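You operate a simulated robot arm through the tools that you are given. There is no shell and no other tool. Be economical: measure what you need, move in short steps, check, and stop when the job is done.

The job below is to be done with a simulated robot arm. You get a single attempt, and the scene is never put back.

## Task
Fit the good castor from the stand in the dolly's empty socket and latch it.
Fine: the worn one goes in the red socket.

The check looks at the end state, three seconds after you hand in, the way a careful person would. Anything else that was tipped, shoved, dropped, spilled or broken makes it a failure.

## Robot
A 6-joint arm with a two-finger parallel gripper, fixed in place. Base frame: the origin is at the foot of the arm, x ahead of it, y to its left, z up; the work surface is at about z = 0.057. Units: m, rad, N and s.
With the tool pointing down near the work surface it reaches from about 0.16 to 0.58 m from the base axis. Its first joint turns from -1.152 to 1.152 rad. Payload 2.1 kg.
Tool frame: the origin (TCP) lies between the finger pads and is the grasp point; the fingertips stand 0.03 m ahead of it; z points along the fingers, y is the line along which they close. The gripper opens to 0.094 m. The fingers are 0.028 m wide and 0.01 m thick; the gripper's body (0.05 by 0.096 m) begins 0.055 m behind the TCP.
Orientation is that of the tool frame in the base frame, as a unit quaternion [x, y, z, w]. With the fingers straight down and closing along the base's y, the tool's x points along the base's -x, its y along +y and its z along -z.

## Interface
- The arm moves only by the tool jog_arm. Its arguments are lists of equal length, an entry for each row: "delta_pos": the shift along the tool's x, y, z in m, a list of three; "turn": the turn, a rotation vector about the tool's x, y, z in rad, a list of three; "claw": the finger opening in m, from 0 to 0.094. In form: {"delta_pos": [[x, y, z], ...], "turn": [[ax, ay, az], ...], "claw": [claw, ...]}. A call has 1 to 12 rows; each row is the pose to reach, as a shift and turn from the pose commanded when the call began, along the tool's axes at that moment. Each row takes 0.2 s and may step no farther than 0.05 m and 0.15 rad from the row before; otherwise, or with a gripper value out of range, the whole call is refused. Where a pose cannot be reached the arm comes as near as it can. A force on the tool above 50 N (or 10 N above the force at the start of the call, whichever is more), or a blocked arm, ends the call early, and 0.2 s more pass. The fingers move at their own pace (about 0.072 m/s each) and stop on an object; they squeeze with about 27 N. The grip force told is the motor's: it shows also when the fingers shut on nothing. Time passes only in rows, and 0.2 s behind the last, so rows that repeat a pose let the fingers close. It gives the time, the measured TCP pose, the force on the tool (base axes), the opening and the grip force at its end, in the units of the frame above (readings bear some noise).
- Cameras (640 x 400 px; columns grow to the right, rows downward): "scene" is fixed at [0.0448, -0.3408, 0.4982]; the picture's right is [0.94, -0.34, 0.00], its down [-0.14, -0.38, -0.91] and it looks along [0.31, 0.86, -0.41] (base axes); focal length 345 px, centre (320, 200). "wrist" rides on the gripper at [0.076, 0.014, -0.102] in the tool frame; the picture's right is [-0.18, 0.98, 0.00], its down [-0.75, -0.14, -0.64] and it looks along [-0.63, -0.12, 0.77] (tool axes); focal length 243 px, centre (320, 200).
- capture(camera): a new picture of that camera. No time passes.
- point_at(camera, pixels): for up to 12 pixels [column, row] of the newest picture of that camera ("zoom" is the newest enlarged one), the place [x, y, z] in the base frame of the surface seen there, good to about 0.002 m, but the place of the scene camera against the robot may be out by one fixed shift of up to 0.025 m in any direction. No time passes.
- close_up(camera, box): a new picture of the part [left, top, right, bottom] of that camera's present view, enlarged. No time passes.
- hand_in(): hands the job in; it is judged then, once.

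Work in short steps. Measure before you move; look again where a grasp or a placing could have gone wrong, and mend it. You have 80 turns and 46 pictures in all, those below and enlarged ones among them. Open the gripper and draw the arm clear of the work before you hand the job in, unless the task says otherwise; then end with one line.

The tools are called after "Request:" by a JSON object that holds its "api" and its "payload". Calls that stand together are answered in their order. jog_arm: Moves the arm, as the interface text tells. Its arguments: {"type":"object","properties":{"delta_pos":{"type":"array","items":{"type":"array","items":{"type":"number"}}},"turn":{"type":"array","items":{"type":"array","items":{"type":"number"}}},"claw":{"type":"array","items":{"type":"number"}}},"required":["delta_pos","turn","claw"]} The other tools are called the same way: capture (camera) takes a picture; point_at (camera, pixels) gives the place of the surface under pixels of a picture; close_up (camera, box) takes an enlarged picture of a part of a camera's view; hand_in () hands the job in.

At the start:

```text
t: 0.0
eef_pos: [0.3537, 0.1331, 0.4039]
ee_rot: [0.0, 1.0, 0.0, 0.0]
force: [-0.8, -0.2, -0.5]
gripper_width: 0.0939
grip_force: 0.0
```

scene: 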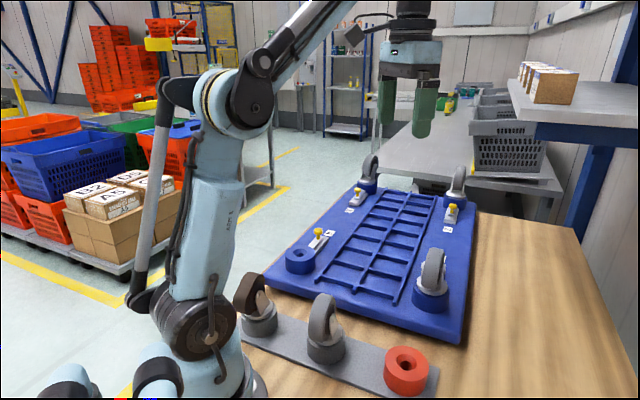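
wrist: 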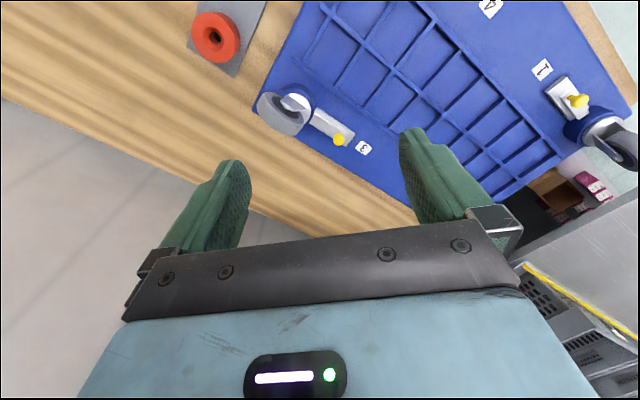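

I'll look more closely at the stand with its castors (around 250-430, 280-390) and at the empty socket with its latch (around 300, 250).

Request:
{"api": "close_up", "payload": {"camera": "scene", "box": [220, 250, 460, 400]}}

Request:
{"api": "close_up", "payload": {"camera": "scene", "box": [260, 150, 500, 300]}}

```text
2.67 times, centred on (340, 325) of scene
```

zoom: 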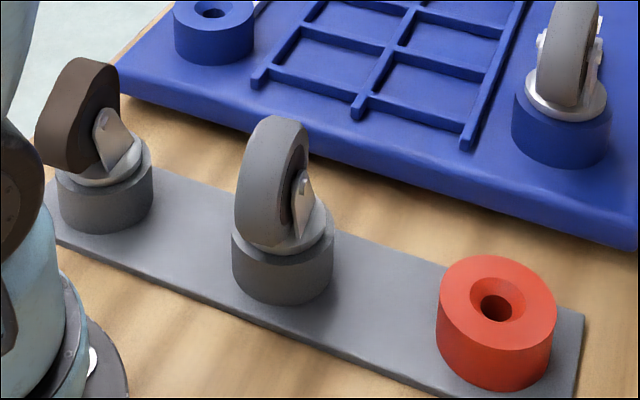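

```text
2.67 times, centred on (380, 225) of scene
```

zoom: 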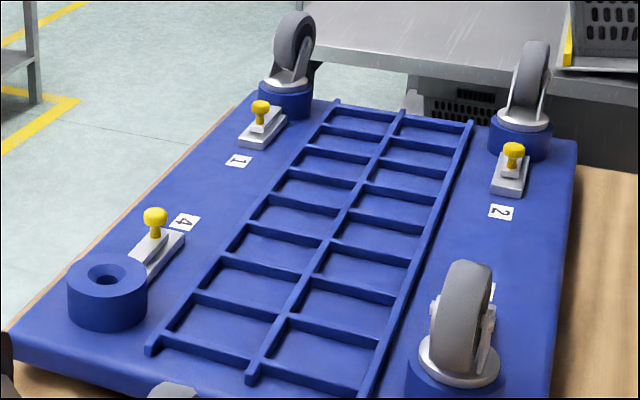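

The brown-tyred and grey castors stand in the stand, and the red socket is empty. I measure the main features from the scene view, taking a fresh picture first.

Request:
{"api": "capture", "payload": {"camera": "scene"}}

Request:
{"api": "point_at", "payload": {"camera": "scene", "pixels": [[405, 362], [325, 300], [248, 280], [300, 254], [318, 232], [433, 255], [331, 355], [260, 330], [420, 390], [330, 270], [452, 206], [357, 190]]}}

Request:
{"api": "point_at", "payload": {"camera": "wrist", "pixels": [[215, 38], [195, 38], [235, 38], [284, 112], [339, 140], [325, 122], [345, 60], [578, 101], [200, 120], [295, 100]]}}

```text
41 pictures are left
```

scene: 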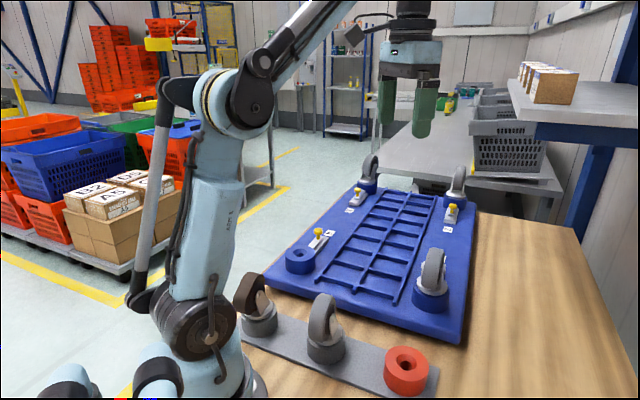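

```text
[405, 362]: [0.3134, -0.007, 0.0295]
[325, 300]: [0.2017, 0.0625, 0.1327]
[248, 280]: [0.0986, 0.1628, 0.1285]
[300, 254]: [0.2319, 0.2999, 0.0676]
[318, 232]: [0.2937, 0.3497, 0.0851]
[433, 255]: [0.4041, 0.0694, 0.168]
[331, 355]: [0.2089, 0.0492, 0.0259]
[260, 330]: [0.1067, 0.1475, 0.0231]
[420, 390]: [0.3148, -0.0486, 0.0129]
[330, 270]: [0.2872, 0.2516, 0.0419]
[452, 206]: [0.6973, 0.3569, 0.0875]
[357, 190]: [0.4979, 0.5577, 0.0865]
```

```text
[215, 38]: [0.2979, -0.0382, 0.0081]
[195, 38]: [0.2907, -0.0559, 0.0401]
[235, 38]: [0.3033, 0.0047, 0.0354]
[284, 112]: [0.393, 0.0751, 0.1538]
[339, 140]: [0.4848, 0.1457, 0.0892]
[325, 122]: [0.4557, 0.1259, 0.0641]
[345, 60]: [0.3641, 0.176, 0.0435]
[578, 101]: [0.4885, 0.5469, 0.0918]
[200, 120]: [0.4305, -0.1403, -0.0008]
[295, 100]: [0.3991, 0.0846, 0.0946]
```

Wrist and scene views differ by about (0.01, 0.01, -0.005), so I'll rely on the wrist camera. I turn the tool about 90° and move to about (0.22, 0.26) so that camera looks at the stand and the castors from the dolly side.

Request:
{"api": "jog_arm", "payload": {"delta_pos": [[0.013, 0.012, 0], [0.026, 0.024, 0], [0.039, 0.036, 0], [0.052, 0.048, 0], [0.065, 0.06, 0], [0.078, 0.072, 0], [0.091, 0.084, 0], [0.104, 0.096, 0], [0.117, 0.108, 0], [0.13, 0.12, 0], [0.13, 0.12, 0]], "turn": [[0, 0, 0.145], [0, 0, 0.29], [0, 0, 0.435], [0, 0, 0.58], [0, 0, 0.725], [0, 0, 0.87], [0, 0, 1.015], [0, 0, 1.16], [0, 0, 1.305], [0, 0, 1.45], [0, 0, 1.57]], "claw": [0.094, 0.094, 0.094, 0.094, 0.094, 0.094, 0.094, 0.094, 0.094, 0.094, 0.094]}}

Request:
{"api": "capture", "payload": {"camera": "wrist"}}

```text
t: 2.4
eef_pos: [0.2234, 0.2554, 0.4045]
ee_rot: [0.708, 0.706, 0.001, -0.001]
force: [-0.7, 0.3, -0.7]
gripper_width: 0.094
grip_force: 0.0
```

```text
40 pictures are left
```

wrist: 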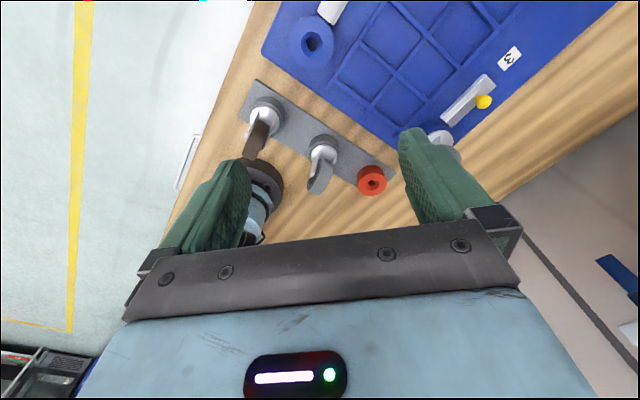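

The whole stand shows now at (250-390, 90-200), with the brown castor at (260,130), grey castor at (320,160), red socket at (371,180) and empty socket at (312,42). I enlarge these and measure.

Request:
{"api": "close_up", "payload": {"camera": "wrist", "box": [225, 75, 401, 207]}}

Request:
{"api": "close_up", "payload": {"camera": "wrist", "box": [270, 0, 390, 75]}}

Request:
{"api": "point_at", "payload": {"camera": "wrist", "pixels": [[359, 180], [384, 180], [371, 169], [371, 193], [295, 44], [330, 40], [312, 22], [312, 60], [300, 42], [400, 80], [240, 200], [345, 158]]}}

```text
3.03 times, centred on (313, 141) of wrist
```

zoom: 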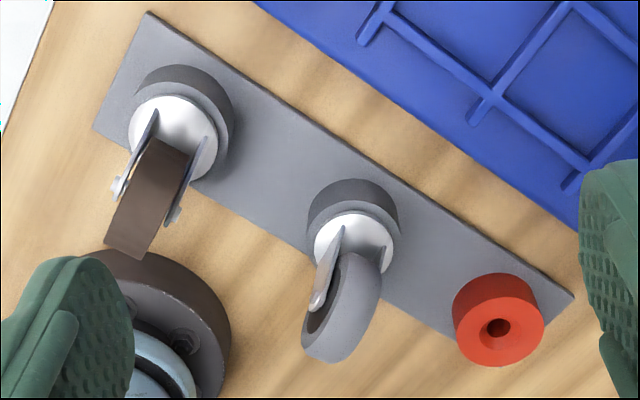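

```text
5.33 times, centred on (330, 38) of wrist
```

zoom: 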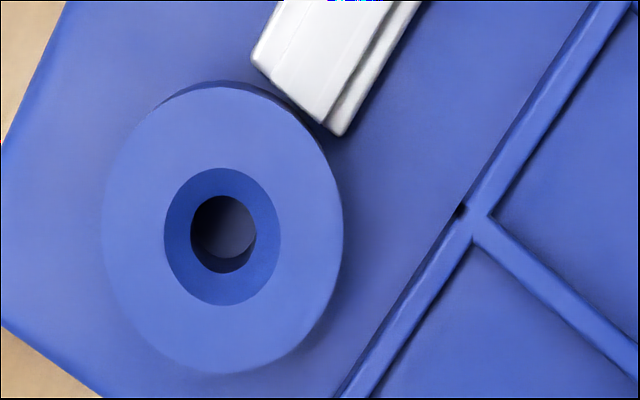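

```text
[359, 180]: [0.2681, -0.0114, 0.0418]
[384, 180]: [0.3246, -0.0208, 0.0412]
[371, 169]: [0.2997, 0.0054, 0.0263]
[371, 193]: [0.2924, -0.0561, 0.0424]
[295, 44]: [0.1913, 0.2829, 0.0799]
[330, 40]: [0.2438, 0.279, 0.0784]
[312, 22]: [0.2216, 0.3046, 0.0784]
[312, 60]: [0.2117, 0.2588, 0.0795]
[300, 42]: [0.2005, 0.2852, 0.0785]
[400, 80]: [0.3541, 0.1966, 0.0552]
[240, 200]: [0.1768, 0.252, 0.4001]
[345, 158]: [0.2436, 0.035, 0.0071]
```

Close-ups seem sharply re-rendered, so I zoom in on each stand castor to judge wear.

Request:
{"api": "close_up", "payload": {"camera": "wrist", "box": [240, 85, 304, 125]}}

Request:
{"api": "close_up", "payload": {"camera": "scene", "box": [225, 265, 305, 345]}}

Request:
{"api": "close_up", "payload": {"camera": "scene", "box": [290, 285, 370, 370]}}

```text
10.00 times, centred on (272, 105) of wrist
```

zoom: 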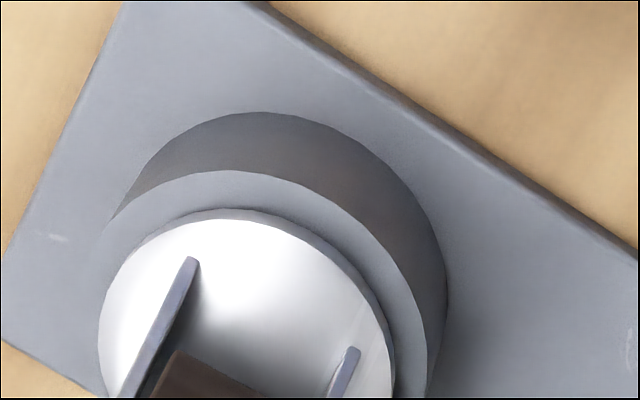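

```text
5.00 times, centred on (265, 305) of scene
```

zoom: 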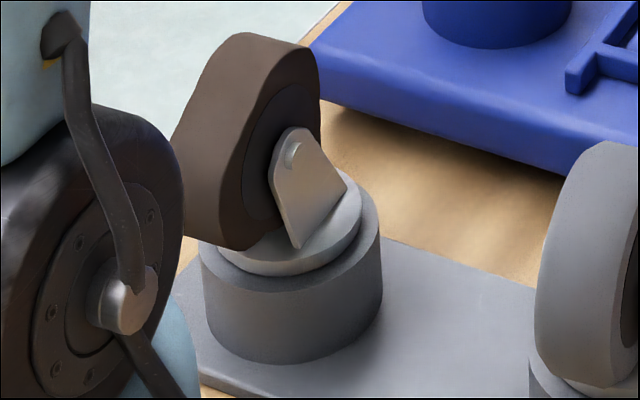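

```text
4.71 times, centred on (330, 328) of scene
```

zoom: 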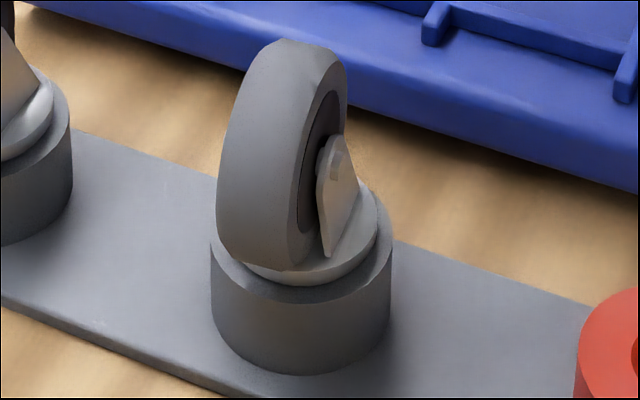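

The brown castor has a flat-worn, discoloured tyre, so grey is the good one. I take a zoom of the grey castor from the wrist camera to measure its wheel and disc.

Request:
{"api": "close_up", "payload": {"camera": "wrist", "box": [283, 128, 363, 198]}}

```text
5.71 times, centred on (323, 163) of wrist
```

zoom: 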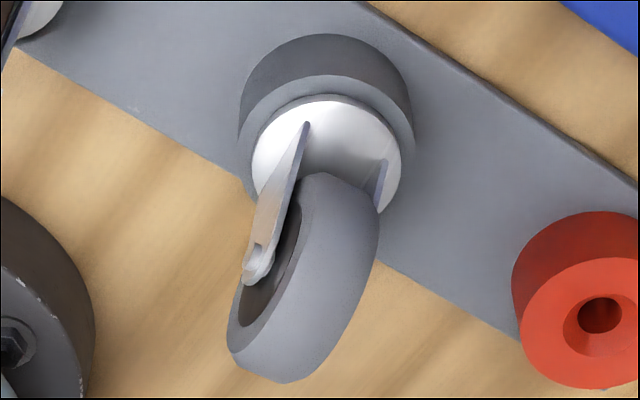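

Measuring points on the grey castor: disc (325,110), (260,150), (395,180); plate pin (255,268); tyre edges along its width and its top at (285,375).

Request:
{"api": "point_at", "payload": {"camera": "zoom", "pixels": [[325, 102], [262, 160], [394, 190], [257, 262], [300, 150], [382, 172], [318, 180], [370, 215], [240, 350], [340, 350], [290, 375], [300, 230]]}}

Request:
{"api": "point_at", "payload": {"camera": "zoom", "pixels": [[325, 82], [246, 160], [404, 170], [330, 40], [450, 180], [530, 330], [630, 330], [580, 385], [575, 262], [265, 360], [320, 365], [270, 285]]}}

```text
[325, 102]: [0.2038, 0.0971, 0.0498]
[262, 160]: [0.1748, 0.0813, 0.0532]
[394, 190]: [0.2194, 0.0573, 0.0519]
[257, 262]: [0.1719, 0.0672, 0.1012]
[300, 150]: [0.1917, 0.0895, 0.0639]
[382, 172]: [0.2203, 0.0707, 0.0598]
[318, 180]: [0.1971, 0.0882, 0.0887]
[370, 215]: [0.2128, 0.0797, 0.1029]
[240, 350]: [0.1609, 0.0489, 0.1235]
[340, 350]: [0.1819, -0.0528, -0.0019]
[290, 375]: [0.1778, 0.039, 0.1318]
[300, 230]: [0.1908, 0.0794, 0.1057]
```

```text
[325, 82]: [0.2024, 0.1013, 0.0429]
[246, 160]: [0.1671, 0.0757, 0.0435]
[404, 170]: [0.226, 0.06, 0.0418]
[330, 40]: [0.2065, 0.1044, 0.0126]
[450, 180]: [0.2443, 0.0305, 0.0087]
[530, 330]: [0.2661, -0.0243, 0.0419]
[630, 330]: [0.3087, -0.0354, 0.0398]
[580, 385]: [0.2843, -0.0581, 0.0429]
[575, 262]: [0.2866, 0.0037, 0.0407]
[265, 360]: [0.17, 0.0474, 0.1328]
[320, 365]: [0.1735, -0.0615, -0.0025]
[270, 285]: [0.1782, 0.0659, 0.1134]
```

The grey castor sits at about (0.1985, 0.072), its wheel centre near (0.184, 0.056, 0.10), and its wheel plane about 48° from base x. I move above it, turning the tool 42° so the fingers will close across the wheel.

Request:
{"api": "jog_arm", "payload": {"delta_pos": [[-0.02, -0.004, 0.01], [-0.04, -0.008, 0.02], [-0.06, -0.012, 0.035], [-0.08, -0.016, 0.05], [-0.1, -0.02, 0.065], [-0.12, -0.024, 0.08], [-0.14, -0.028, 0.1], [-0.16, -0.032, 0.12], [-0.18, -0.036, 0.14], [-0.199, -0.0394, 0.16], [-0.199, -0.0394, 0.175]], "turn": [[0, 0, 0.08], [0, 0, 0.16], [0, 0, 0.24], [0, 0, 0.32], [0, 0, 0.4], [0, 0, 0.48], [0, 0, 0.56], [0, 0, 0.64], [0, 0, 0.7], [0, 0, 0.733], [0, 0, 0.733]], "claw": [0.07, 0.07, 0.07, 0.07, 0.07, 0.07, 0.07, 0.07, 0.07, 0.07, 0.07]}}

Request:
{"api": "capture", "payload": {"camera": "wrist"}}

Request:
{"api": "capture", "payload": {"camera": "scene"}}

```text
t: 4.8
eef_pos: [0.1833, 0.0556, 0.2294]
ee_rot: [0.913, 0.407, 0.001, -0.001]
force: [0.4, -0.3, 0.7]
gripper_width: 0.0701
grip_force: 0.0
```

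```text
33 pictures are left
```

wrist: 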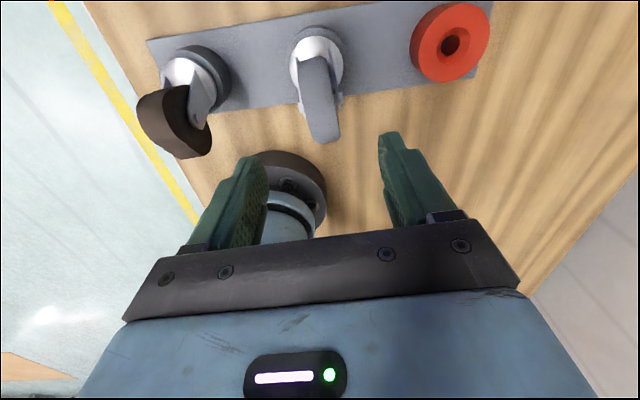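

```text
32 pictures are left
```

scene: 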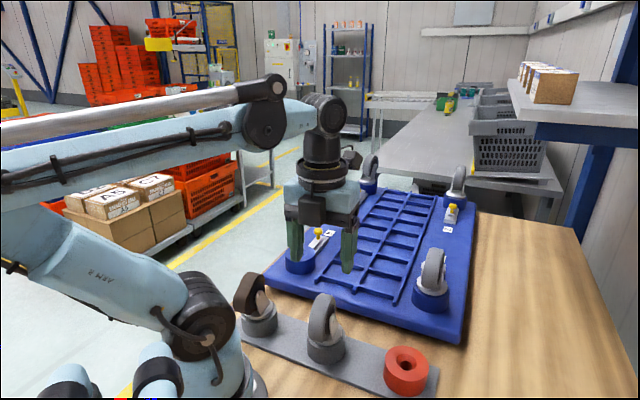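

The tool is above at z 0.229 and the wheel at (318,95) looks almost vertical in the picture, so the yaw is about right. I zoom in and measure the wheel again.

Request:
{"api": "close_up", "payload": {"camera": "wrist", "box": [260, 15, 388, 155]}}

```text
2.86 times, centred on (324, 85) of wrist
```

zoom: 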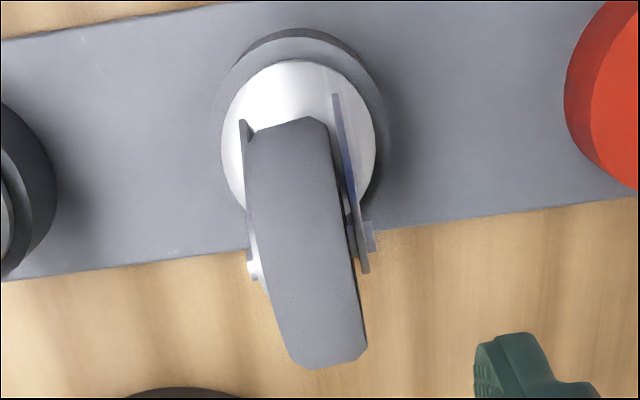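

Measuring tyre edges, pin heads and plate tops in this zoom.

Request:
{"api": "point_at", "payload": {"camera": "zoom", "pixels": [[252, 150], [268, 250], [288, 340], [322, 135], [345, 240], [358, 330], [253, 268], [370, 236], [243, 130], [336, 105], [300, 130], [325, 355]]}}

```text
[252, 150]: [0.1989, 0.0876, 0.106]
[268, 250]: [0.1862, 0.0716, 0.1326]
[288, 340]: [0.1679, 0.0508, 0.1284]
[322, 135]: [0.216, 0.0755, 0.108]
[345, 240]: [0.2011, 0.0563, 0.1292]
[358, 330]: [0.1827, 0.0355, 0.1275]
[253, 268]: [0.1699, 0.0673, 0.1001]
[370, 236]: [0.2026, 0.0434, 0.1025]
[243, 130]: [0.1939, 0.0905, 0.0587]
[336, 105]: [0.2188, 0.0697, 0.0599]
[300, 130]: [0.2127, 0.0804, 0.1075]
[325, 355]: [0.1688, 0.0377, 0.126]
```

The wheel plane runs at 50°, with the pins at (0.186, 0.0555, 0.101) and plates about 17 mm either side. Gripping the flat fork plates right above the stem looks steadiest, so I measure the disc and socket rim for the stem axis.

Request:
{"api": "point_at", "payload": {"camera": "zoom", "pixels": [[224, 160], [373, 150], [300, 63], [250, 85], [350, 85], [216, 120], [384, 130], [300, 42], [336, 180], [352, 250], [250, 220], [362, 200]]}}

```text
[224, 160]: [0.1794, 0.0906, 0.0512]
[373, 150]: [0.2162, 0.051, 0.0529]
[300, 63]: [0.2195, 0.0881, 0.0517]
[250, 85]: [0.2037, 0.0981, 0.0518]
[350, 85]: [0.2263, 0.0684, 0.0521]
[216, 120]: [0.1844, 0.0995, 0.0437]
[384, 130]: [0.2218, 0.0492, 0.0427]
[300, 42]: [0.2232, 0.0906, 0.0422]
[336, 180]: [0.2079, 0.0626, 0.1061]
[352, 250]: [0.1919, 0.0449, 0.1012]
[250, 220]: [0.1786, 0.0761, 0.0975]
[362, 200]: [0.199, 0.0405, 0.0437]
```

Stem axis is at (0.199, 0.0715). I shift the TCP to about (0.2006, 0.0732), correct yaw by -2°, and descend to z ≈ 0.092 with the fingers open at 0.07 around the fork.

Request:
{"api": "jog_arm", "payload": {"delta_pos": [[0.0247, 0.0011, 0.0], [0.0247, 0.0011, 0.02], [0.0247, 0.0011, 0.04], [0.0247, 0.0011, 0.06], [0.0247, 0.0011, 0.08], [0.0247, 0.0011, 0.1], [0.0247, 0.0011, 0.115], [0.0247, 0.0011, 0.128], [0.0247, 0.0011, 0.137], [0.0247, 0.0011, 0.137]], "turn": [[0, 0, -0.035], [0, 0, -0.035], [0, 0, -0.035], [0, 0, -0.035], [0, 0, -0.035], [0, 0, -0.035], [0, 0, -0.035], [0, 0, -0.035], [0, 0, -0.035], [0, 0, -0.035]], "claw": [0.07, 0.07, 0.07, 0.07, 0.07, 0.07, 0.07, 0.07, 0.07, 0.07]}}

Request:
{"api": "close_up", "payload": {"camera": "scene", "box": [220, 200, 440, 380]}}

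```text
t: 7.0
eef_pos: [0.2001, 0.0722, 0.0928]
ee_rot: [0.906, 0.424, -0.001, 0.0]
force: [-0.6, -0.8, -0.3]
gripper_width: 0.0699
grip_force: 0.1
```

```text
2.22 times, centred on (330, 290) of scene
```

zoom: 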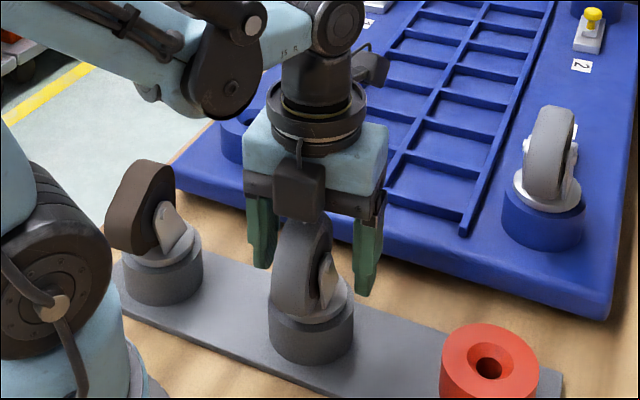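

The fingers straddle the grey castor with nothing touched. I close on it in place.

Request:
{"api": "jog_arm", "payload": {"delta_pos": [[0, 0, 0], [0, 0, 0], [0, 0, 0], [0, 0, 0]], "turn": [[0, 0, 0], [0, 0, 0], [0, 0, 0], [0, 0, 0]], "claw": [0.0, 0.0, 0.0, 0.0]}}

```text
t: 8.0
eef_pos: [0.2018, 0.0728, 0.0925]
ee_rot: [0.906, 0.424, 0.001, 0.0]
force: [0.6, 0.3, 0.7]
gripper_width: 0.0359
grip_force: 27.1
```

Grip at 0.036 m and 27 N, consistent with the fork plates. I lift slowly straight up 0.11 m and look.

Request:
{"api": "jog_arm", "payload": {"delta_pos": [[0, 0, -0.005], [0, 0, -0.015], [0, 0, -0.03], [0, 0, -0.045], [0, 0, -0.06], [0, 0, -0.08], [0, 0, -0.1], [0, 0, -0.12], [0, 0, -0.12]], "turn": [[0, 0, 0], [0, 0, 0], [0, 0, 0], [0, 0, 0], [0, 0, 0], [0, 0, 0], [0, 0, 0], [0, 0, 0], [0, 0, 0]], "claw": [0, 0, 0, 0, 0, 0, 0, 0, 0]}}

Request:
{"api": "close_up", "payload": {"camera": "scene", "box": [220, 170, 440, 380]}}

Request:
{"api": "capture", "payload": {"camera": "wrist"}}

```text
t: 10.0
eef_pos: [0.2015, 0.0732, 0.2111]
ee_rot: [0.906, 0.423, 0.0, -0.001]
force: [-0.2, -0.5, -3.6]
gripper_width: 0.0356
grip_force: 26.7
```

```text
1.90 times, centred on (330, 275) of scene
```

zoom: 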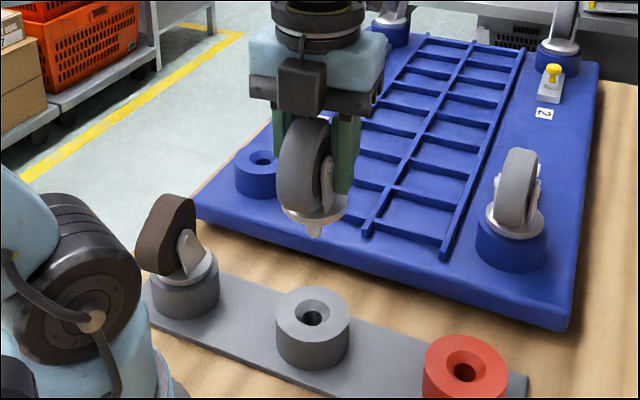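

```text
28 pictures are left
```

wrist: 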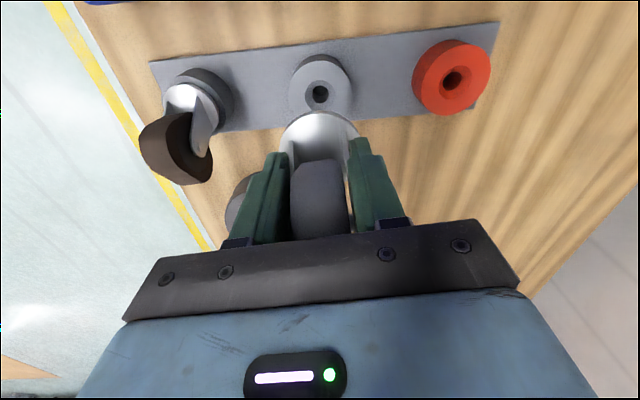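

The castor is lifted cleanly and hangs upright, with its stem visible below the disc. I zoom on the emptied stand socket (320,90) and the brown castor to get the exact stem offset and brown's pose.

Request:
{"api": "close_up", "payload": {"camera": "wrist", "box": [270, 45, 370, 120]}}

Request:
{"api": "point_at", "payload": {"camera": "zoom", "pixels": [[220, 220], [420, 220], [320, 95], [320, 340], [320, 380]]}}

```text
5.33 times, centred on (320, 82) of wrist
```

zoom: 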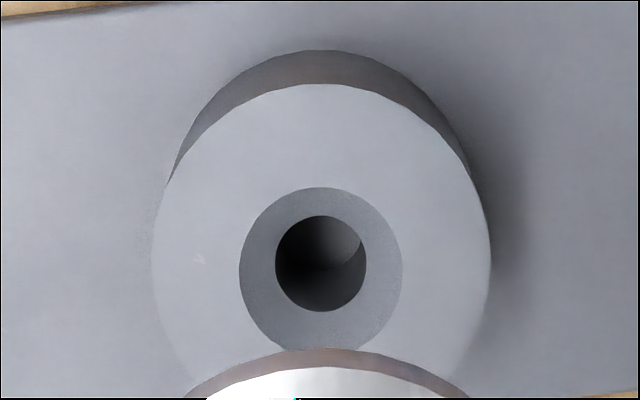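

```text
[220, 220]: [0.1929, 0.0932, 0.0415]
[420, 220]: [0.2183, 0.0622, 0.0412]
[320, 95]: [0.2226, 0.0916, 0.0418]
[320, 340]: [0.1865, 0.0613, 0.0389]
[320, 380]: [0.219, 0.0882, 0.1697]
```

Measuring chamfer rim and outer rim points of the stand socket.

Request:
{"api": "point_at", "payload": {"camera": "zoom", "pixels": [[236, 268], [406, 268], [320, 183], [154, 255], [487, 255], [320, 88], [200, 150], [440, 150], [260, 210], [382, 210]]}}

```text
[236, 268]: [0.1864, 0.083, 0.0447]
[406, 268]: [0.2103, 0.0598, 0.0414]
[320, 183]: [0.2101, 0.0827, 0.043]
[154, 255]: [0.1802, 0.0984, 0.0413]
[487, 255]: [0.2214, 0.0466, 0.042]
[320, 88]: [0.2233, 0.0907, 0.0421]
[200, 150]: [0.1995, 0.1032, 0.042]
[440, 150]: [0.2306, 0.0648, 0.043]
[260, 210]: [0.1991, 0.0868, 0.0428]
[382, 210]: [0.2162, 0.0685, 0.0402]
```

Stem axis comes out about 2 mm toward the base from the TCP. I carry the castor over to the dolly's empty socket near (0.217, 0.281) at z ≈ 0.25.

Request:
{"api": "jog_arm", "payload": {"delta_pos": [[0, 0, -0.02], [0.019, -0.0135, -0.04], [0.038, -0.027, -0.04], [0.057, -0.0404, -0.04], [0.076, -0.054, -0.04], [0.095, -0.0674, -0.04], [0.114, -0.081, -0.04], [0.133, -0.0944, -0.04], [0.152, -0.108, -0.04], [0.163, -0.1157, -0.04], [0.1706, -0.1211, -0.04], [0.1706, -0.1211, -0.04]], "turn": [[0, 0, 0], [0, 0, 0], [0, 0, 0], [0, 0, 0], [0, 0, 0], [0, 0, 0], [0, 0, 0], [0, 0, 0], [0, 0, 0], [0, 0, 0], [0, 0, 0], [0, 0, 0]], "claw": [0, 0, 0, 0, 0, 0, 0, 0, 0, 0, 0, 0]}}

Request:
{"api": "capture", "payload": {"camera": "wrist"}}

```text
t: 12.6
eef_pos: [0.2516, 0.2347, 0.2501]
ee_rot: [0.905, 0.426, -0.001, -0.002]
force: [0.2, -0.3, -4.3]
gripper_width: 0.036
grip_force: 26.8
out of reach, approached as far as the arm can: row 7, 8, 9, 10, 11, 12
```

```text
26 pictures are left
```

wrist: 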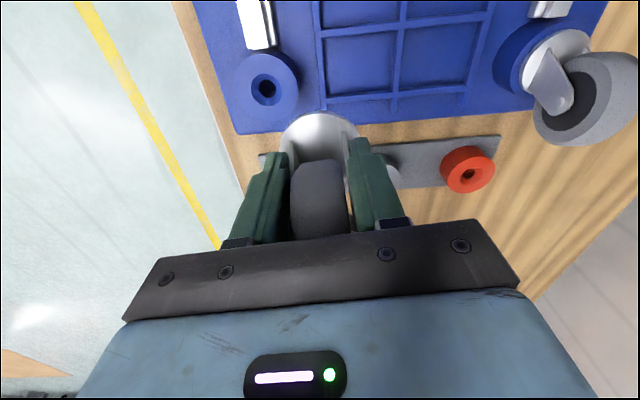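

The arm stopped short: joint 6 seems to be at its limit with this yaw so far to the left. I turn the tool back by 0.45 rad counter-clockwise, which frees it, keeping the height.

Request:
{"api": "jog_arm", "payload": {"delta_pos": [[0, 0, 0], [0, 0, 0], [0, 0, 0], [0, 0, 0], [0, 0, 0], [0, 0, 0]], "turn": [[0, 0, -0.1], [0, 0, -0.2], [0, 0, -0.3], [0, 0, -0.4], [0, 0, -0.45], [0, 0, -0.45]], "claw": [0, 0, 0, 0, 0, 0]}}

Request:
{"api": "capture", "payload": {"camera": "wrist"}}

```text
t: 14.0
eef_pos: [0.2518, 0.2342, 0.2498]
ee_rot: [0.789, 0.615, 0.0, -0.001]
force: [0.2, 0.3, -4.8]
gripper_width: 0.0356
grip_force: 27.5
```

```text
25 pictures are left
```

wrist: 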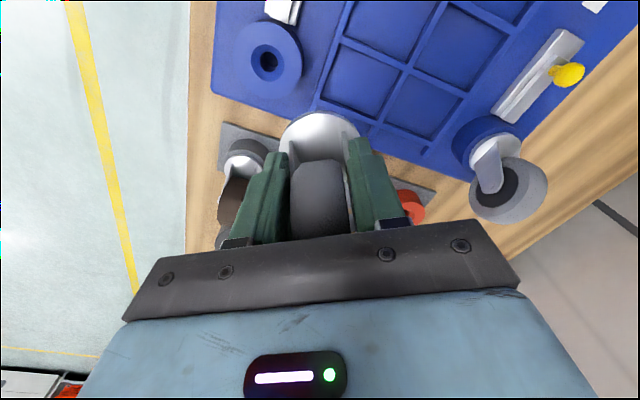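

The tool now faces 76° and can move on. I zoom on the socket (267,62) to measure its centre.

Request:
{"api": "close_up", "payload": {"camera": "wrist", "box": [219, 5, 319, 105]}}

Request:
{"api": "point_at", "payload": {"camera": "zoom", "pixels": [[270, 225], [370, 225], [320, 190], [200, 230], [430, 230], [320, 90], [250, 300], [390, 300]]}}

```text
4.00 times, centred on (269, 55) of wrist
```

zoom: 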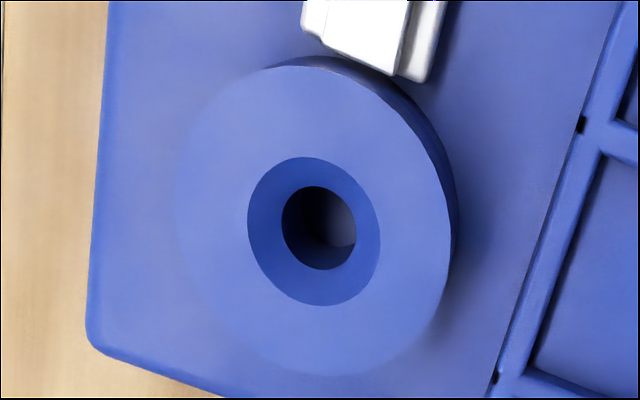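

```text
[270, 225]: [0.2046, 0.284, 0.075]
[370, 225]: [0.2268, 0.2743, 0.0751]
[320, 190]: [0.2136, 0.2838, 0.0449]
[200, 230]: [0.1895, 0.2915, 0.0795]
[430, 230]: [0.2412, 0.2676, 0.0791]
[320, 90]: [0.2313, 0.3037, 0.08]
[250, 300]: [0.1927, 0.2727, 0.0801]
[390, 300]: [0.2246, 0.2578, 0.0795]
```

Measuring around the chamfer rim and the outer rim.

Request:
{"api": "point_at", "payload": {"camera": "zoom", "pixels": [[246, 220], [383, 245], [306, 154], [325, 309], [258, 175], [375, 290], [180, 200], [448, 250], [305, 66], [320, 370]]}}

```text
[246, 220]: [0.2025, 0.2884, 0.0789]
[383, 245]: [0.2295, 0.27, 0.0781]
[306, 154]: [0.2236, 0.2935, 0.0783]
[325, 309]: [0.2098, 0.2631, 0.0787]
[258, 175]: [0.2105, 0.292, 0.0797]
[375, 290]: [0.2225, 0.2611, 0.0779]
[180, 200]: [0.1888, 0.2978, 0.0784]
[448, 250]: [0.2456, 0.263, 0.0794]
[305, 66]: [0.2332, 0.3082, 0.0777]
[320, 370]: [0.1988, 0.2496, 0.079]
```

Socket centre is (0.2165, 0.2787) with its top at z 0.0785, so seated TCP z should be about 0.129. I move over it to z ≈ 0.18 and check the alignment.

Request:
{"api": "jog_arm", "payload": {"delta_pos": [[0.009, -0.011, 0], [0.018, -0.022, 0], [0.027, -0.033, 0], [0.0363, -0.0442, 0], [0.0363, -0.0442, 0.02], [0.0363, -0.0442, 0.04], [0.0363, -0.0442, 0.06], [0.0363, -0.0442, 0.07], [0.0363, -0.0442, 0.07]], "turn": [[0, 0, 0], [0, 0, 0], [0, 0, 0], [0, 0, 0], [0, 0, 0], [0, 0, 0], [0, 0, 0], [0, 0, 0], [0, 0, 0]], "claw": [0, 0, 0, 0, 0, 0, 0, 0, 0]}}

Request:
{"api": "close_up", "payload": {"camera": "scene", "box": [230, 160, 390, 300]}}

```text
t: 16.0
eef_pos: [0.2174, 0.2799, 0.1794]
ee_rot: [0.788, 0.615, 0.0, 0.0]
force: [-0.5, 0.5, -5.5]
gripper_width: 0.0355
grip_force: 27.6
```

```text
2.86 times, centred on (310, 230) of scene
```

zoom: 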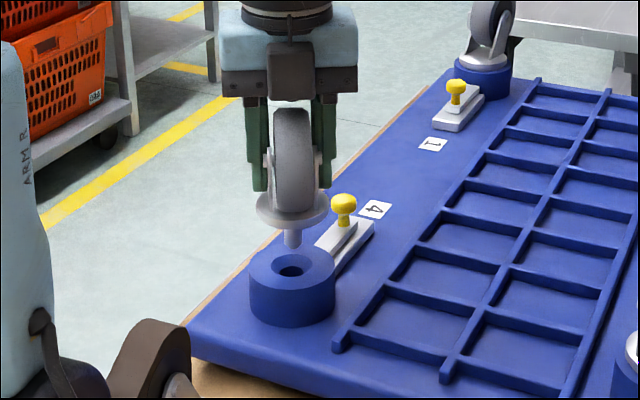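

The stem (292,245) hangs right above the hole (291,268). I lower slowly, down to seated height about 0.129.

Request:
{"api": "jog_arm", "payload": {"delta_pos": [[0, 0, 0.01], [0, 0, 0.02], [0, 0, 0.028], [0, 0, 0.034], [0, 0, 0.039], [0, 0, 0.043], [0, 0, 0.047], [0, 0, 0.05], [0, 0, 0.05]], "turn": [[0, 0, 0], [0, 0, 0], [0, 0, 0], [0, 0, 0], [0, 0, 0], [0, 0, 0], [0, 0, 0], [0, 0, 0], [0, 0, 0]], "claw": [0, 0, 0, 0, 0, 0, 0, 0, 0]}}

Request:
{"api": "close_up", "payload": {"camera": "scene", "box": [230, 160, 390, 300]}}

```text
t: 18.0
eef_pos: [0.2177, 0.2796, 0.13]
ee_rot: [0.789, 0.615, 0.002, -0.001]
force: [-5.3, 14.2, 4.5]
gripper_width: 0.0361
grip_force: 27.3
```

```text
2.86 times, centred on (310, 230) of scene
```

zoom: 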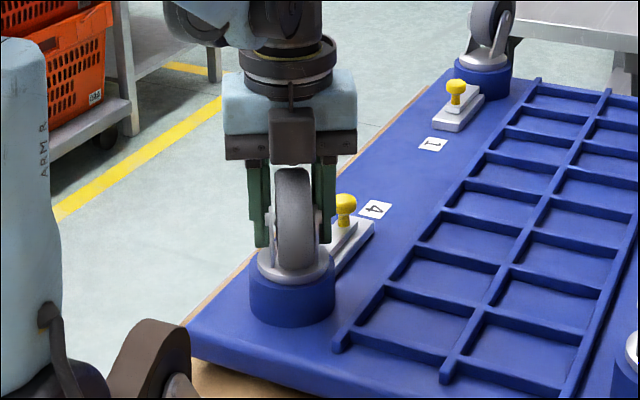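

Nearly seated, with a sideways force of about 15 N toward +y, so I ease the tool 1.5 mm along tool x and press 2 mm more.

Request:
{"api": "jog_arm", "payload": {"delta_pos": [[0.0015, -0.0008, 0], [0.0015, -0.0008, 0.001], [0.0015, -0.0008, 0.002], [0.0015, -0.0008, 0.002]], "turn": [[0, 0, 0], [0, 0, 0], [0, 0, 0], [0, 0, 0]], "claw": [0, 0, 0, 0]}}

Request:
{"api": "close_up", "payload": {"camera": "scene", "box": [270, 200, 350, 250]}}

```text
t: 19.0
eef_pos: [0.2183, 0.2817, 0.1276]
ee_rot: [0.789, 0.615, 0.001, 0.0]
force: [-3.2, -1.7, 16.9]
gripper_width: 0.0356
grip_force: 27.5
```

```text
8.00 times, centred on (310, 225) of scene
```

zoom: 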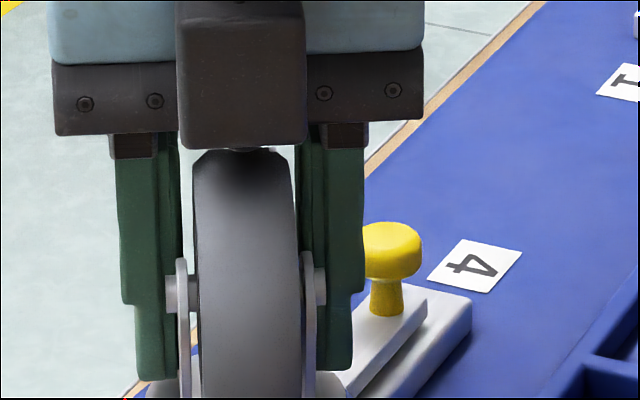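

Seated: sideways force is gone and 17 N pushes up. I release to 0.065 and rise straight up to clear.

Request:
{"api": "jog_arm", "payload": {"delta_pos": [[0, 0, -0.001], [0, 0, -0.001], [0, 0, -0.001], [0, 0, -0.02], [0, 0, -0.05], [0, 0, -0.08], [0, 0, -0.12], [0, 0, -0.15], [0, 0, -0.15]], "turn": [[0, 0, 0], [0, 0, 0], [0, 0, 0], [0, 0, 0], [0, 0, 0], [0, 0, 0], [0, 0, 0], [0, 0, 0], [0, 0, 0]], "claw": [0.065, 0.065, 0.065, 0.065, 0.065, 0.065, 0.065, 0.065, 0.065]}}

Request:
{"api": "close_up", "payload": {"camera": "scene", "box": [260, 180, 380, 280]}}

Request:
{"api": "capture", "payload": {"camera": "wrist"}}

```text
t: 21.0
eef_pos: [0.2162, 0.2807, 0.2798]
ee_rot: [0.788, 0.616, 0.001, 0.0]
force: [0.3, 0.5, 0.6]
gripper_width: 0.0649
grip_force: 0.0
```

```text
4.00 times, centred on (320, 230) of scene
```

zoom: 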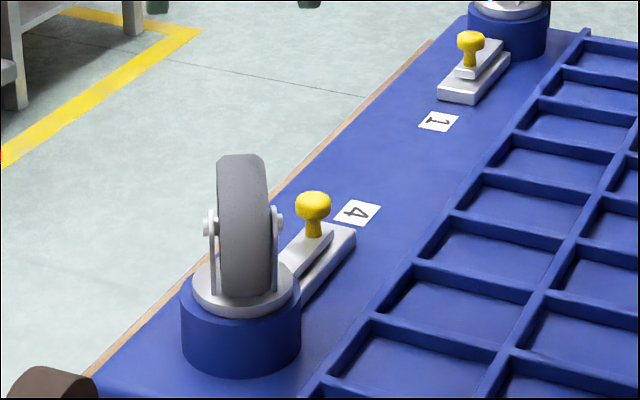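

```text
19 pictures are left
```

wrist: 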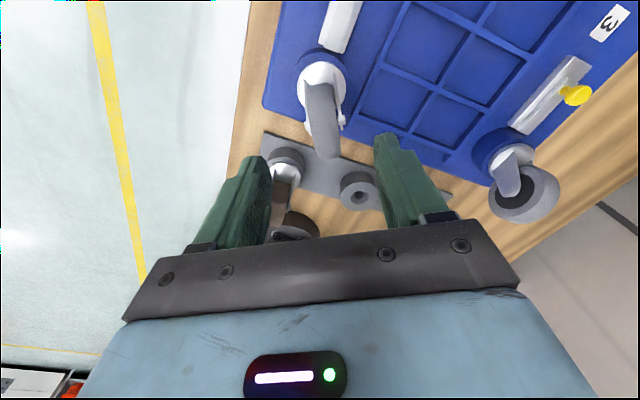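

The castor stands upright in the socket. Next the latch: I measure knobs 4 and 1, their bolts and bases, in this zoom to learn the travel.

Request:
{"api": "point_at", "payload": {"camera": "zoom", "pixels": [[313, 212], [314, 233], [333, 229], [353, 235], [470, 42], [469, 66], [456, 76], [441, 97], [500, 42], [508, 62], [507, 15], [241, 370]]}}

Request:
{"api": "close_up", "payload": {"camera": "scene", "box": [330, 150, 480, 250]}}

```text
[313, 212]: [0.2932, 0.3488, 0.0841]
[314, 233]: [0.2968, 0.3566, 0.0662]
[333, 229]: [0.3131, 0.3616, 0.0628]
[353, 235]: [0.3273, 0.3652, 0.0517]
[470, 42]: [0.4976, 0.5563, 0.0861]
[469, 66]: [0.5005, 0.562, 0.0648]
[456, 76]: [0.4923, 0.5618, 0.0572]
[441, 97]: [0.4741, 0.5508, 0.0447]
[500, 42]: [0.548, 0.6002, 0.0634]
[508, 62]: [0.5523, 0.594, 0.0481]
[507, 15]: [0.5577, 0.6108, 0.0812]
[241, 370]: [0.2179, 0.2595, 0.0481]
```

```text
4.00 times, centred on (405, 200) of scene
```

zoom: 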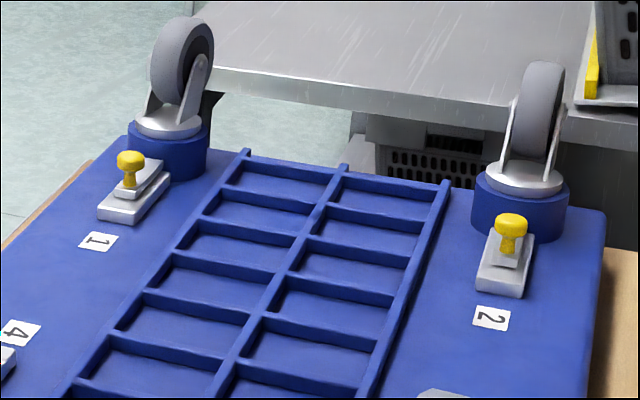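

Measuring sockets 1 and 2 rims against their knobs in this zoom.

Request:
{"api": "point_at", "payload": {"camera": "zoom", "pixels": [[138, 122], [200, 124], [172, 137], [131, 157], [488, 178], [561, 182], [525, 194], [510, 220], [130, 182], [510, 250], [502, 292], [115, 215]]}}

```text
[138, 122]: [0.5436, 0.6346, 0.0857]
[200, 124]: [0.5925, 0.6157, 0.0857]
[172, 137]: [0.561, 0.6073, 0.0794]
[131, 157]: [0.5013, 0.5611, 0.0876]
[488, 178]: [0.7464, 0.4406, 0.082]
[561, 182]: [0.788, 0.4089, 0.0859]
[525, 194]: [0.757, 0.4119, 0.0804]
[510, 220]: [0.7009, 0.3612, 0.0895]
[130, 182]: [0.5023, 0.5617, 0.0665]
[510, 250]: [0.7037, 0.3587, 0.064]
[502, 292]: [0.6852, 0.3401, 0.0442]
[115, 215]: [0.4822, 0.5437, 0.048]
```

The knob-to-socket distances of latches 4, 1 and 2 come out alike to within noise, so I need a better view. I move the camera back 0.11 m along tool x to see latch 4 and latch 3 from above.

Request:
{"api": "jog_arm", "payload": {"delta_pos": [[0.03, 0.01, 0], [0.06, 0.02, 0], [0.09, 0.03, 0], [0.11, 0.04, 0], [0.11, 0.04, 0]], "turn": [[0, 0, 0], [0, 0, 0], [0, 0, 0], [0, 0, 0], [0, 0, 0]], "claw": [0.065, 0.065, 0.065, 0.065, 0.065]}}

Request:
{"api": "capture", "payload": {"camera": "wrist"}}

```text
t: 22.2
eef_pos: [0.283, 0.3773, 0.277]
ee_rot: [0.788, 0.615, 0.001, -0.001]
force: [0.1, -0.4, -0.6]
gripper_width: 0.0648
grip_force: 0.1
```

```text
17 pictures are left
```

wrist: 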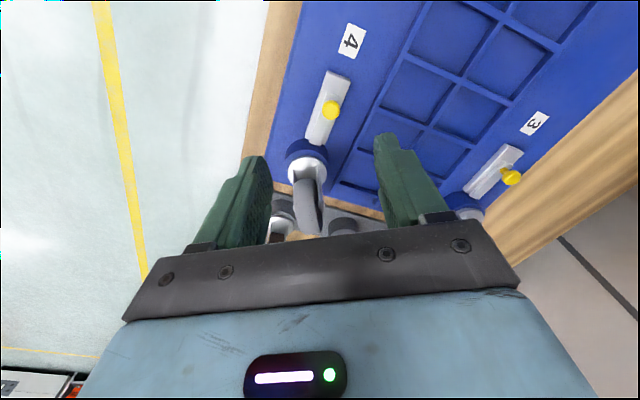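

Latch 4 shows at (328,108) and latch 3 at (495,172). I zoom on both to compare bolt positions.

Request:
{"api": "close_up", "payload": {"camera": "wrist", "box": [280, 60, 376, 160]}}

Request:
{"api": "point_at", "payload": {"camera": "zoom", "pixels": [[320, 180], [320, 60], [230, 340]]}}

Request:
{"api": "close_up", "payload": {"camera": "wrist", "box": [430, 130, 540, 220]}}

```text
4.00 times, centred on (328, 110) of wrist
```

zoom: 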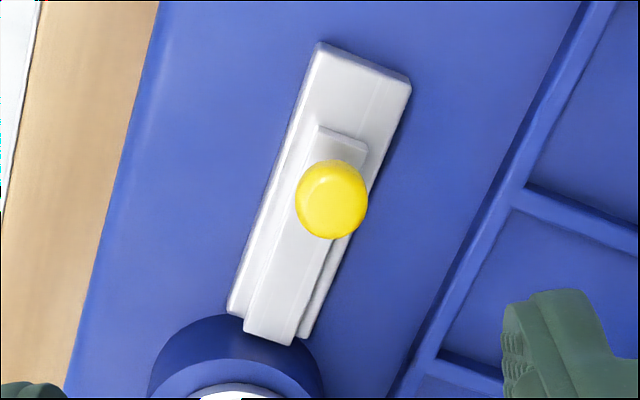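

```text
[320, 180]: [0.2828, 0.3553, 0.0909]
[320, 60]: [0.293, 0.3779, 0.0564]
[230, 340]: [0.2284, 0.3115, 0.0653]
```

```text
4.44 times, centred on (485, 175) of wrist
```

zoom: 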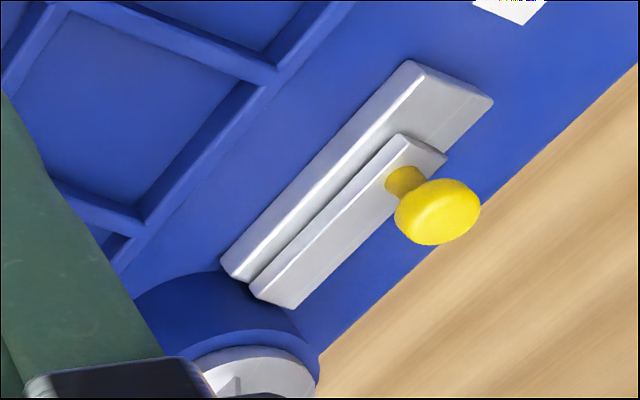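

They look similar, so I measure bolt and base ends of latch 3 in this zoom, then the same for latch 4.

Request:
{"api": "point_at", "payload": {"camera": "zoom", "pixels": [[413, 68], [484, 101], [402, 140], [440, 157], [254, 287], [290, 303], [226, 260], [402, 172], [440, 200], [180, 345], [300, 360], [175, 300]]}}

Request:
{"api": "close_up", "payload": {"camera": "wrist", "box": [280, 75, 380, 195]}}

```text
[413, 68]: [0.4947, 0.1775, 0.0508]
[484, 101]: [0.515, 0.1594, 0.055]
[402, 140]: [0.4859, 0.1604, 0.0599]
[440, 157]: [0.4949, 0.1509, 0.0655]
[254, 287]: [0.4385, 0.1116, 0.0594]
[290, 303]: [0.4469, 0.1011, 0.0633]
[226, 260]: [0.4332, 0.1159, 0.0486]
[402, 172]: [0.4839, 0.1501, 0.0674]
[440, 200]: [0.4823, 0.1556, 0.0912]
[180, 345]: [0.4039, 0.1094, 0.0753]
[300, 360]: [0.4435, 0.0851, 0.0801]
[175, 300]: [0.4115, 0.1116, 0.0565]
```

```text
3.33 times, centred on (330, 135) of wrist
```

zoom: 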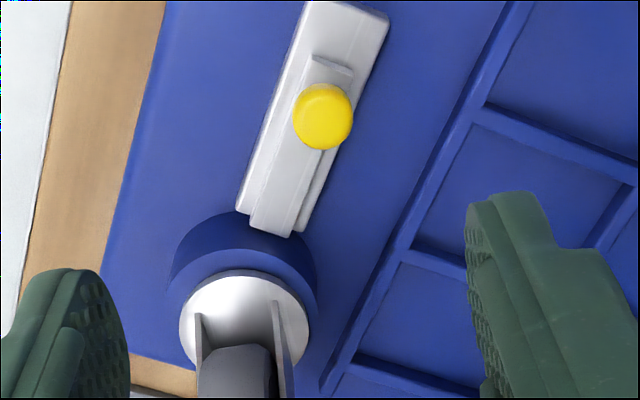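

Now the same points on latch 4.

Request:
{"api": "point_at", "payload": {"camera": "zoom", "pixels": [[383, 17], [312, 58], [350, 72], [252, 224], [289, 233], [240, 206], [304, 228], [320, 112], [334, 90], [185, 290], [305, 290], [245, 275]]}}

```text
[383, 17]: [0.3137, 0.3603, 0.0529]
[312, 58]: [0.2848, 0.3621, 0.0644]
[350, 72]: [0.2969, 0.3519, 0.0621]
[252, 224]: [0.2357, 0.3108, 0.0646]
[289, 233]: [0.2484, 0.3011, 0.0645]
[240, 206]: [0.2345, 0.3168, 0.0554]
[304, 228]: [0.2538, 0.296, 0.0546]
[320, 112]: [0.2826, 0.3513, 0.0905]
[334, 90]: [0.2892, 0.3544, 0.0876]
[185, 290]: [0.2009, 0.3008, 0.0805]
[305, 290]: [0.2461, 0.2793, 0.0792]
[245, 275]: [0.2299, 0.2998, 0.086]
```

Bolt 4 sits level with its base's front end, about 6 mm short of the socket wall, looking the same as latch 3 (gap at rear 18-19 mm). I'll test knob 4 physically: turn the tool so the fingers straddle the knob along the 46° slide axis, over (0.2855, 0.352).

Request:
{"api": "jog_arm", "payload": {"delta_pos": [[-0.005, 0.002, 0], [-0.01, 0.004, 0], [-0.015, 0.006, 0], [-0.02, 0.0086, 0], [-0.0239, 0.0086, 0.02], [-0.0239, 0.0086, 0.04], [-0.0239, 0.0086, 0.07], [-0.0239, 0.0086, 0.1], [-0.0239, 0.0086, 0.12], [-0.0239, 0.0086, 0.132], [-0.0239, 0.0086, 0.132]], "turn": [[0, 0, -0.14], [0, 0, -0.28], [0, 0, -0.42], [0, 0, -0.56], [0, 0, -0.7], [0, 0, -0.84], [0, 0, -0.98], [0, 0, -1.047], [0, 0, -1.047], [0, 0, -1.047], [0, 0, -1.047]], "claw": [0.045, 0.045, 0.045, 0.045, 0.045, 0.045, 0.045, 0.045, 0.045, 0.045, 0.045]}}

Request:
{"api": "close_up", "payload": {"camera": "scene", "box": [260, 160, 400, 270]}}

```text
t: 24.6
eef_pos: [0.2831, 0.3513, 0.1445]
ee_rot: [0.376, 0.927, 0.002, 0.0]
force: [-0.4, 0.4, 0.0]
gripper_width: 0.0449
grip_force: 0.1
```

```text
3.64 times, centred on (330, 215) of scene
```

zoom: 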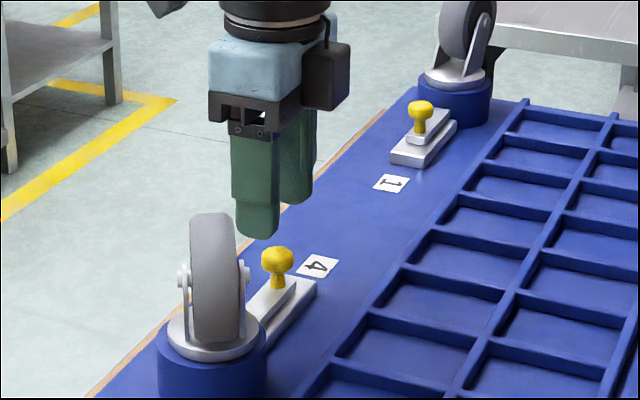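

The open fingers hang above knob 4, which is at (277,260), aligned with the slide axis. I descend to z ≈ 0.10 so the tips pass either side of the knob.

Request:
{"api": "jog_arm", "payload": {"delta_pos": [[0, 0.002, 0.01], [0, 0.002, 0.02], [0, 0.002, 0.03], [0, 0.002, 0.038], [0, 0.002, 0.0445], [0, 0.002, 0.0445]], "turn": [[0, 0, 0], [0, 0, 0], [0, 0, 0], [0, 0, 0], [0, 0, 0], [0, 0, 0]], "claw": [0.045, 0.045, 0.045, 0.045, 0.045, 0.045]}}

Request:
{"api": "close_up", "payload": {"camera": "scene", "box": [260, 180, 360, 260]}}

```text
t: 26.0
eef_pos: [0.2864, 0.3535, 0.1005]
ee_rot: [0.376, 0.927, 0.001, 0.001]
force: [-0.2, 0.4, 0.1]
gripper_width: 0.0451
grip_force: 0.1
```

```text
5.00 times, centred on (310, 220) of scene
```

zoom: 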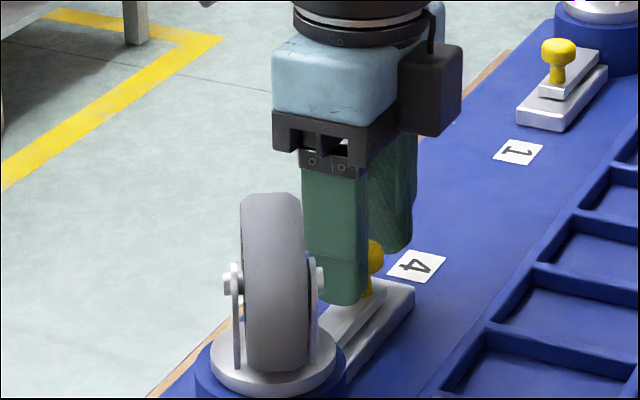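

The knob stands between the fingers. I narrow them to 0.03 and push gently toward the socket (tool -y) by 12 mm, about 6 mm past expected contact.

Request:
{"api": "jog_arm", "payload": {"delta_pos": [[0, 0, 0], [0, -0.003, 0], [0, -0.006, 0], [0, -0.008, 0], [0, -0.01, 0], [0, -0.012, 0]], "turn": [[0, 0, 0], [0, 0, 0], [0, 0, 0], [0, 0, 0], [0, 0, 0], [0, 0, 0]], "claw": [0.03, 0.03, 0.03, 0.03, 0.03, 0.03]}}

```text
t: 27.4
eef_pos: [0.2798, 0.3446, 0.0999]
ee_rot: [0.376, 0.926, 0.001, 0.0]
force: [1.9, 1.8, 0.7]
gripper_width: 0.0313
grip_force: 0.9
```

A light 2.6 N resistance and slightly spread fingers suggest the knob is in contact and sliding. I push another 10 mm.

Request:
{"api": "jog_arm", "payload": {"delta_pos": [[0, -0.002, 0], [0, -0.004, 0], [0, -0.006, 0], [0, -0.008, 0], [0, -0.01, 0]], "turn": [[0, 0, 0], [0, 0, 0], [0, 0, 0], [0, 0, 0], [0, 0, 0]], "claw": [0.03, 0.03, 0.03, 0.03, 0.03]}}

Request:
{"api": "close_up", "payload": {"camera": "scene", "box": [260, 180, 360, 260]}}

```text
t: 28.6
eef_pos: [0.2733, 0.3377, 0.1018]
ee_rot: [0.376, 0.927, 0.005, 0.001]
force: [21.7, 15.7, -7.0]
gripper_width: 0.0453
grip_force: 14.0
```

```text
5.00 times, centred on (310, 220) of scene
```

zoom: 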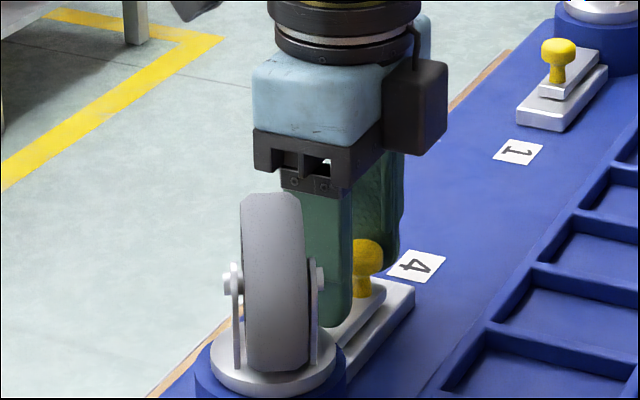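

The second push met 27 N and the fingers were spread to 0.045, so the knob resisted. I check whether the knob moved at all by measuring it in this newest zoom before easing off.

Request:
{"api": "point_at", "payload": {"camera": "zoom", "pixels": [[366, 255], [372, 262], [368, 285], [380, 275], [412, 287], [558, 52], [557, 78]]}}

Request:
{"api": "jog_arm", "payload": {"delta_pos": [[0, 0.004, 0], [0, 0.008, 0], [0, 0.012, 0], [0, 0.012, 0]], "turn": [[0, 0, 0], [0, 0, 0], [0, 0, 0], [0, 0, 0]], "claw": [0.04, 0.04, 0.04, 0.04]}}

```text
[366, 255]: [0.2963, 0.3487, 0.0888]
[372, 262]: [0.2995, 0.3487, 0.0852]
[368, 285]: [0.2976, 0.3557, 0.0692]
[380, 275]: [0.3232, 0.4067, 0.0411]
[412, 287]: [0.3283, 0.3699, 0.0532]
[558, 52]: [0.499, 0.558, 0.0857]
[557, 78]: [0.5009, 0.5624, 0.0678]
```

```text
t: 29.6
eef_pos: [0.2788, 0.3459, 0.1015]
ee_rot: [0.376, 0.926, 0.0, 0.0]
force: [0.3, -0.4, -0.4]
gripper_width: 0.0399
grip_force: 0.1
```

The knob did not move (neck still at about (0.297, 0.356) scene). I centre on it, then test gently the other way (tool +y) to learn whether the bolt is at its forward stop.

Request:
{"api": "jog_arm", "payload": {"delta_pos": [[0, 0.0075, 0], [0, 0.0075, 0], [0, 0.0105, 0], [0, 0.0135, 0], [0, 0.0155, 0], [0, 0.0175, 0]], "turn": [[0, 0, 0], [0, 0, 0], [0, 0, 0], [0, 0, 0], [0, 0, 0], [0, 0, 0]], "claw": [0.03, 0.03, 0.03, 0.03, 0.03, 0.03]}}

```text
t: 31.0
eef_pos: [0.2927, 0.3601, 0.1016]
ee_rot: [0.376, 0.927, 0.001, 0.0]
force: [-0.4, -0.3, -0.6]
gripper_width: 0.0305
grip_force: 0.4
```

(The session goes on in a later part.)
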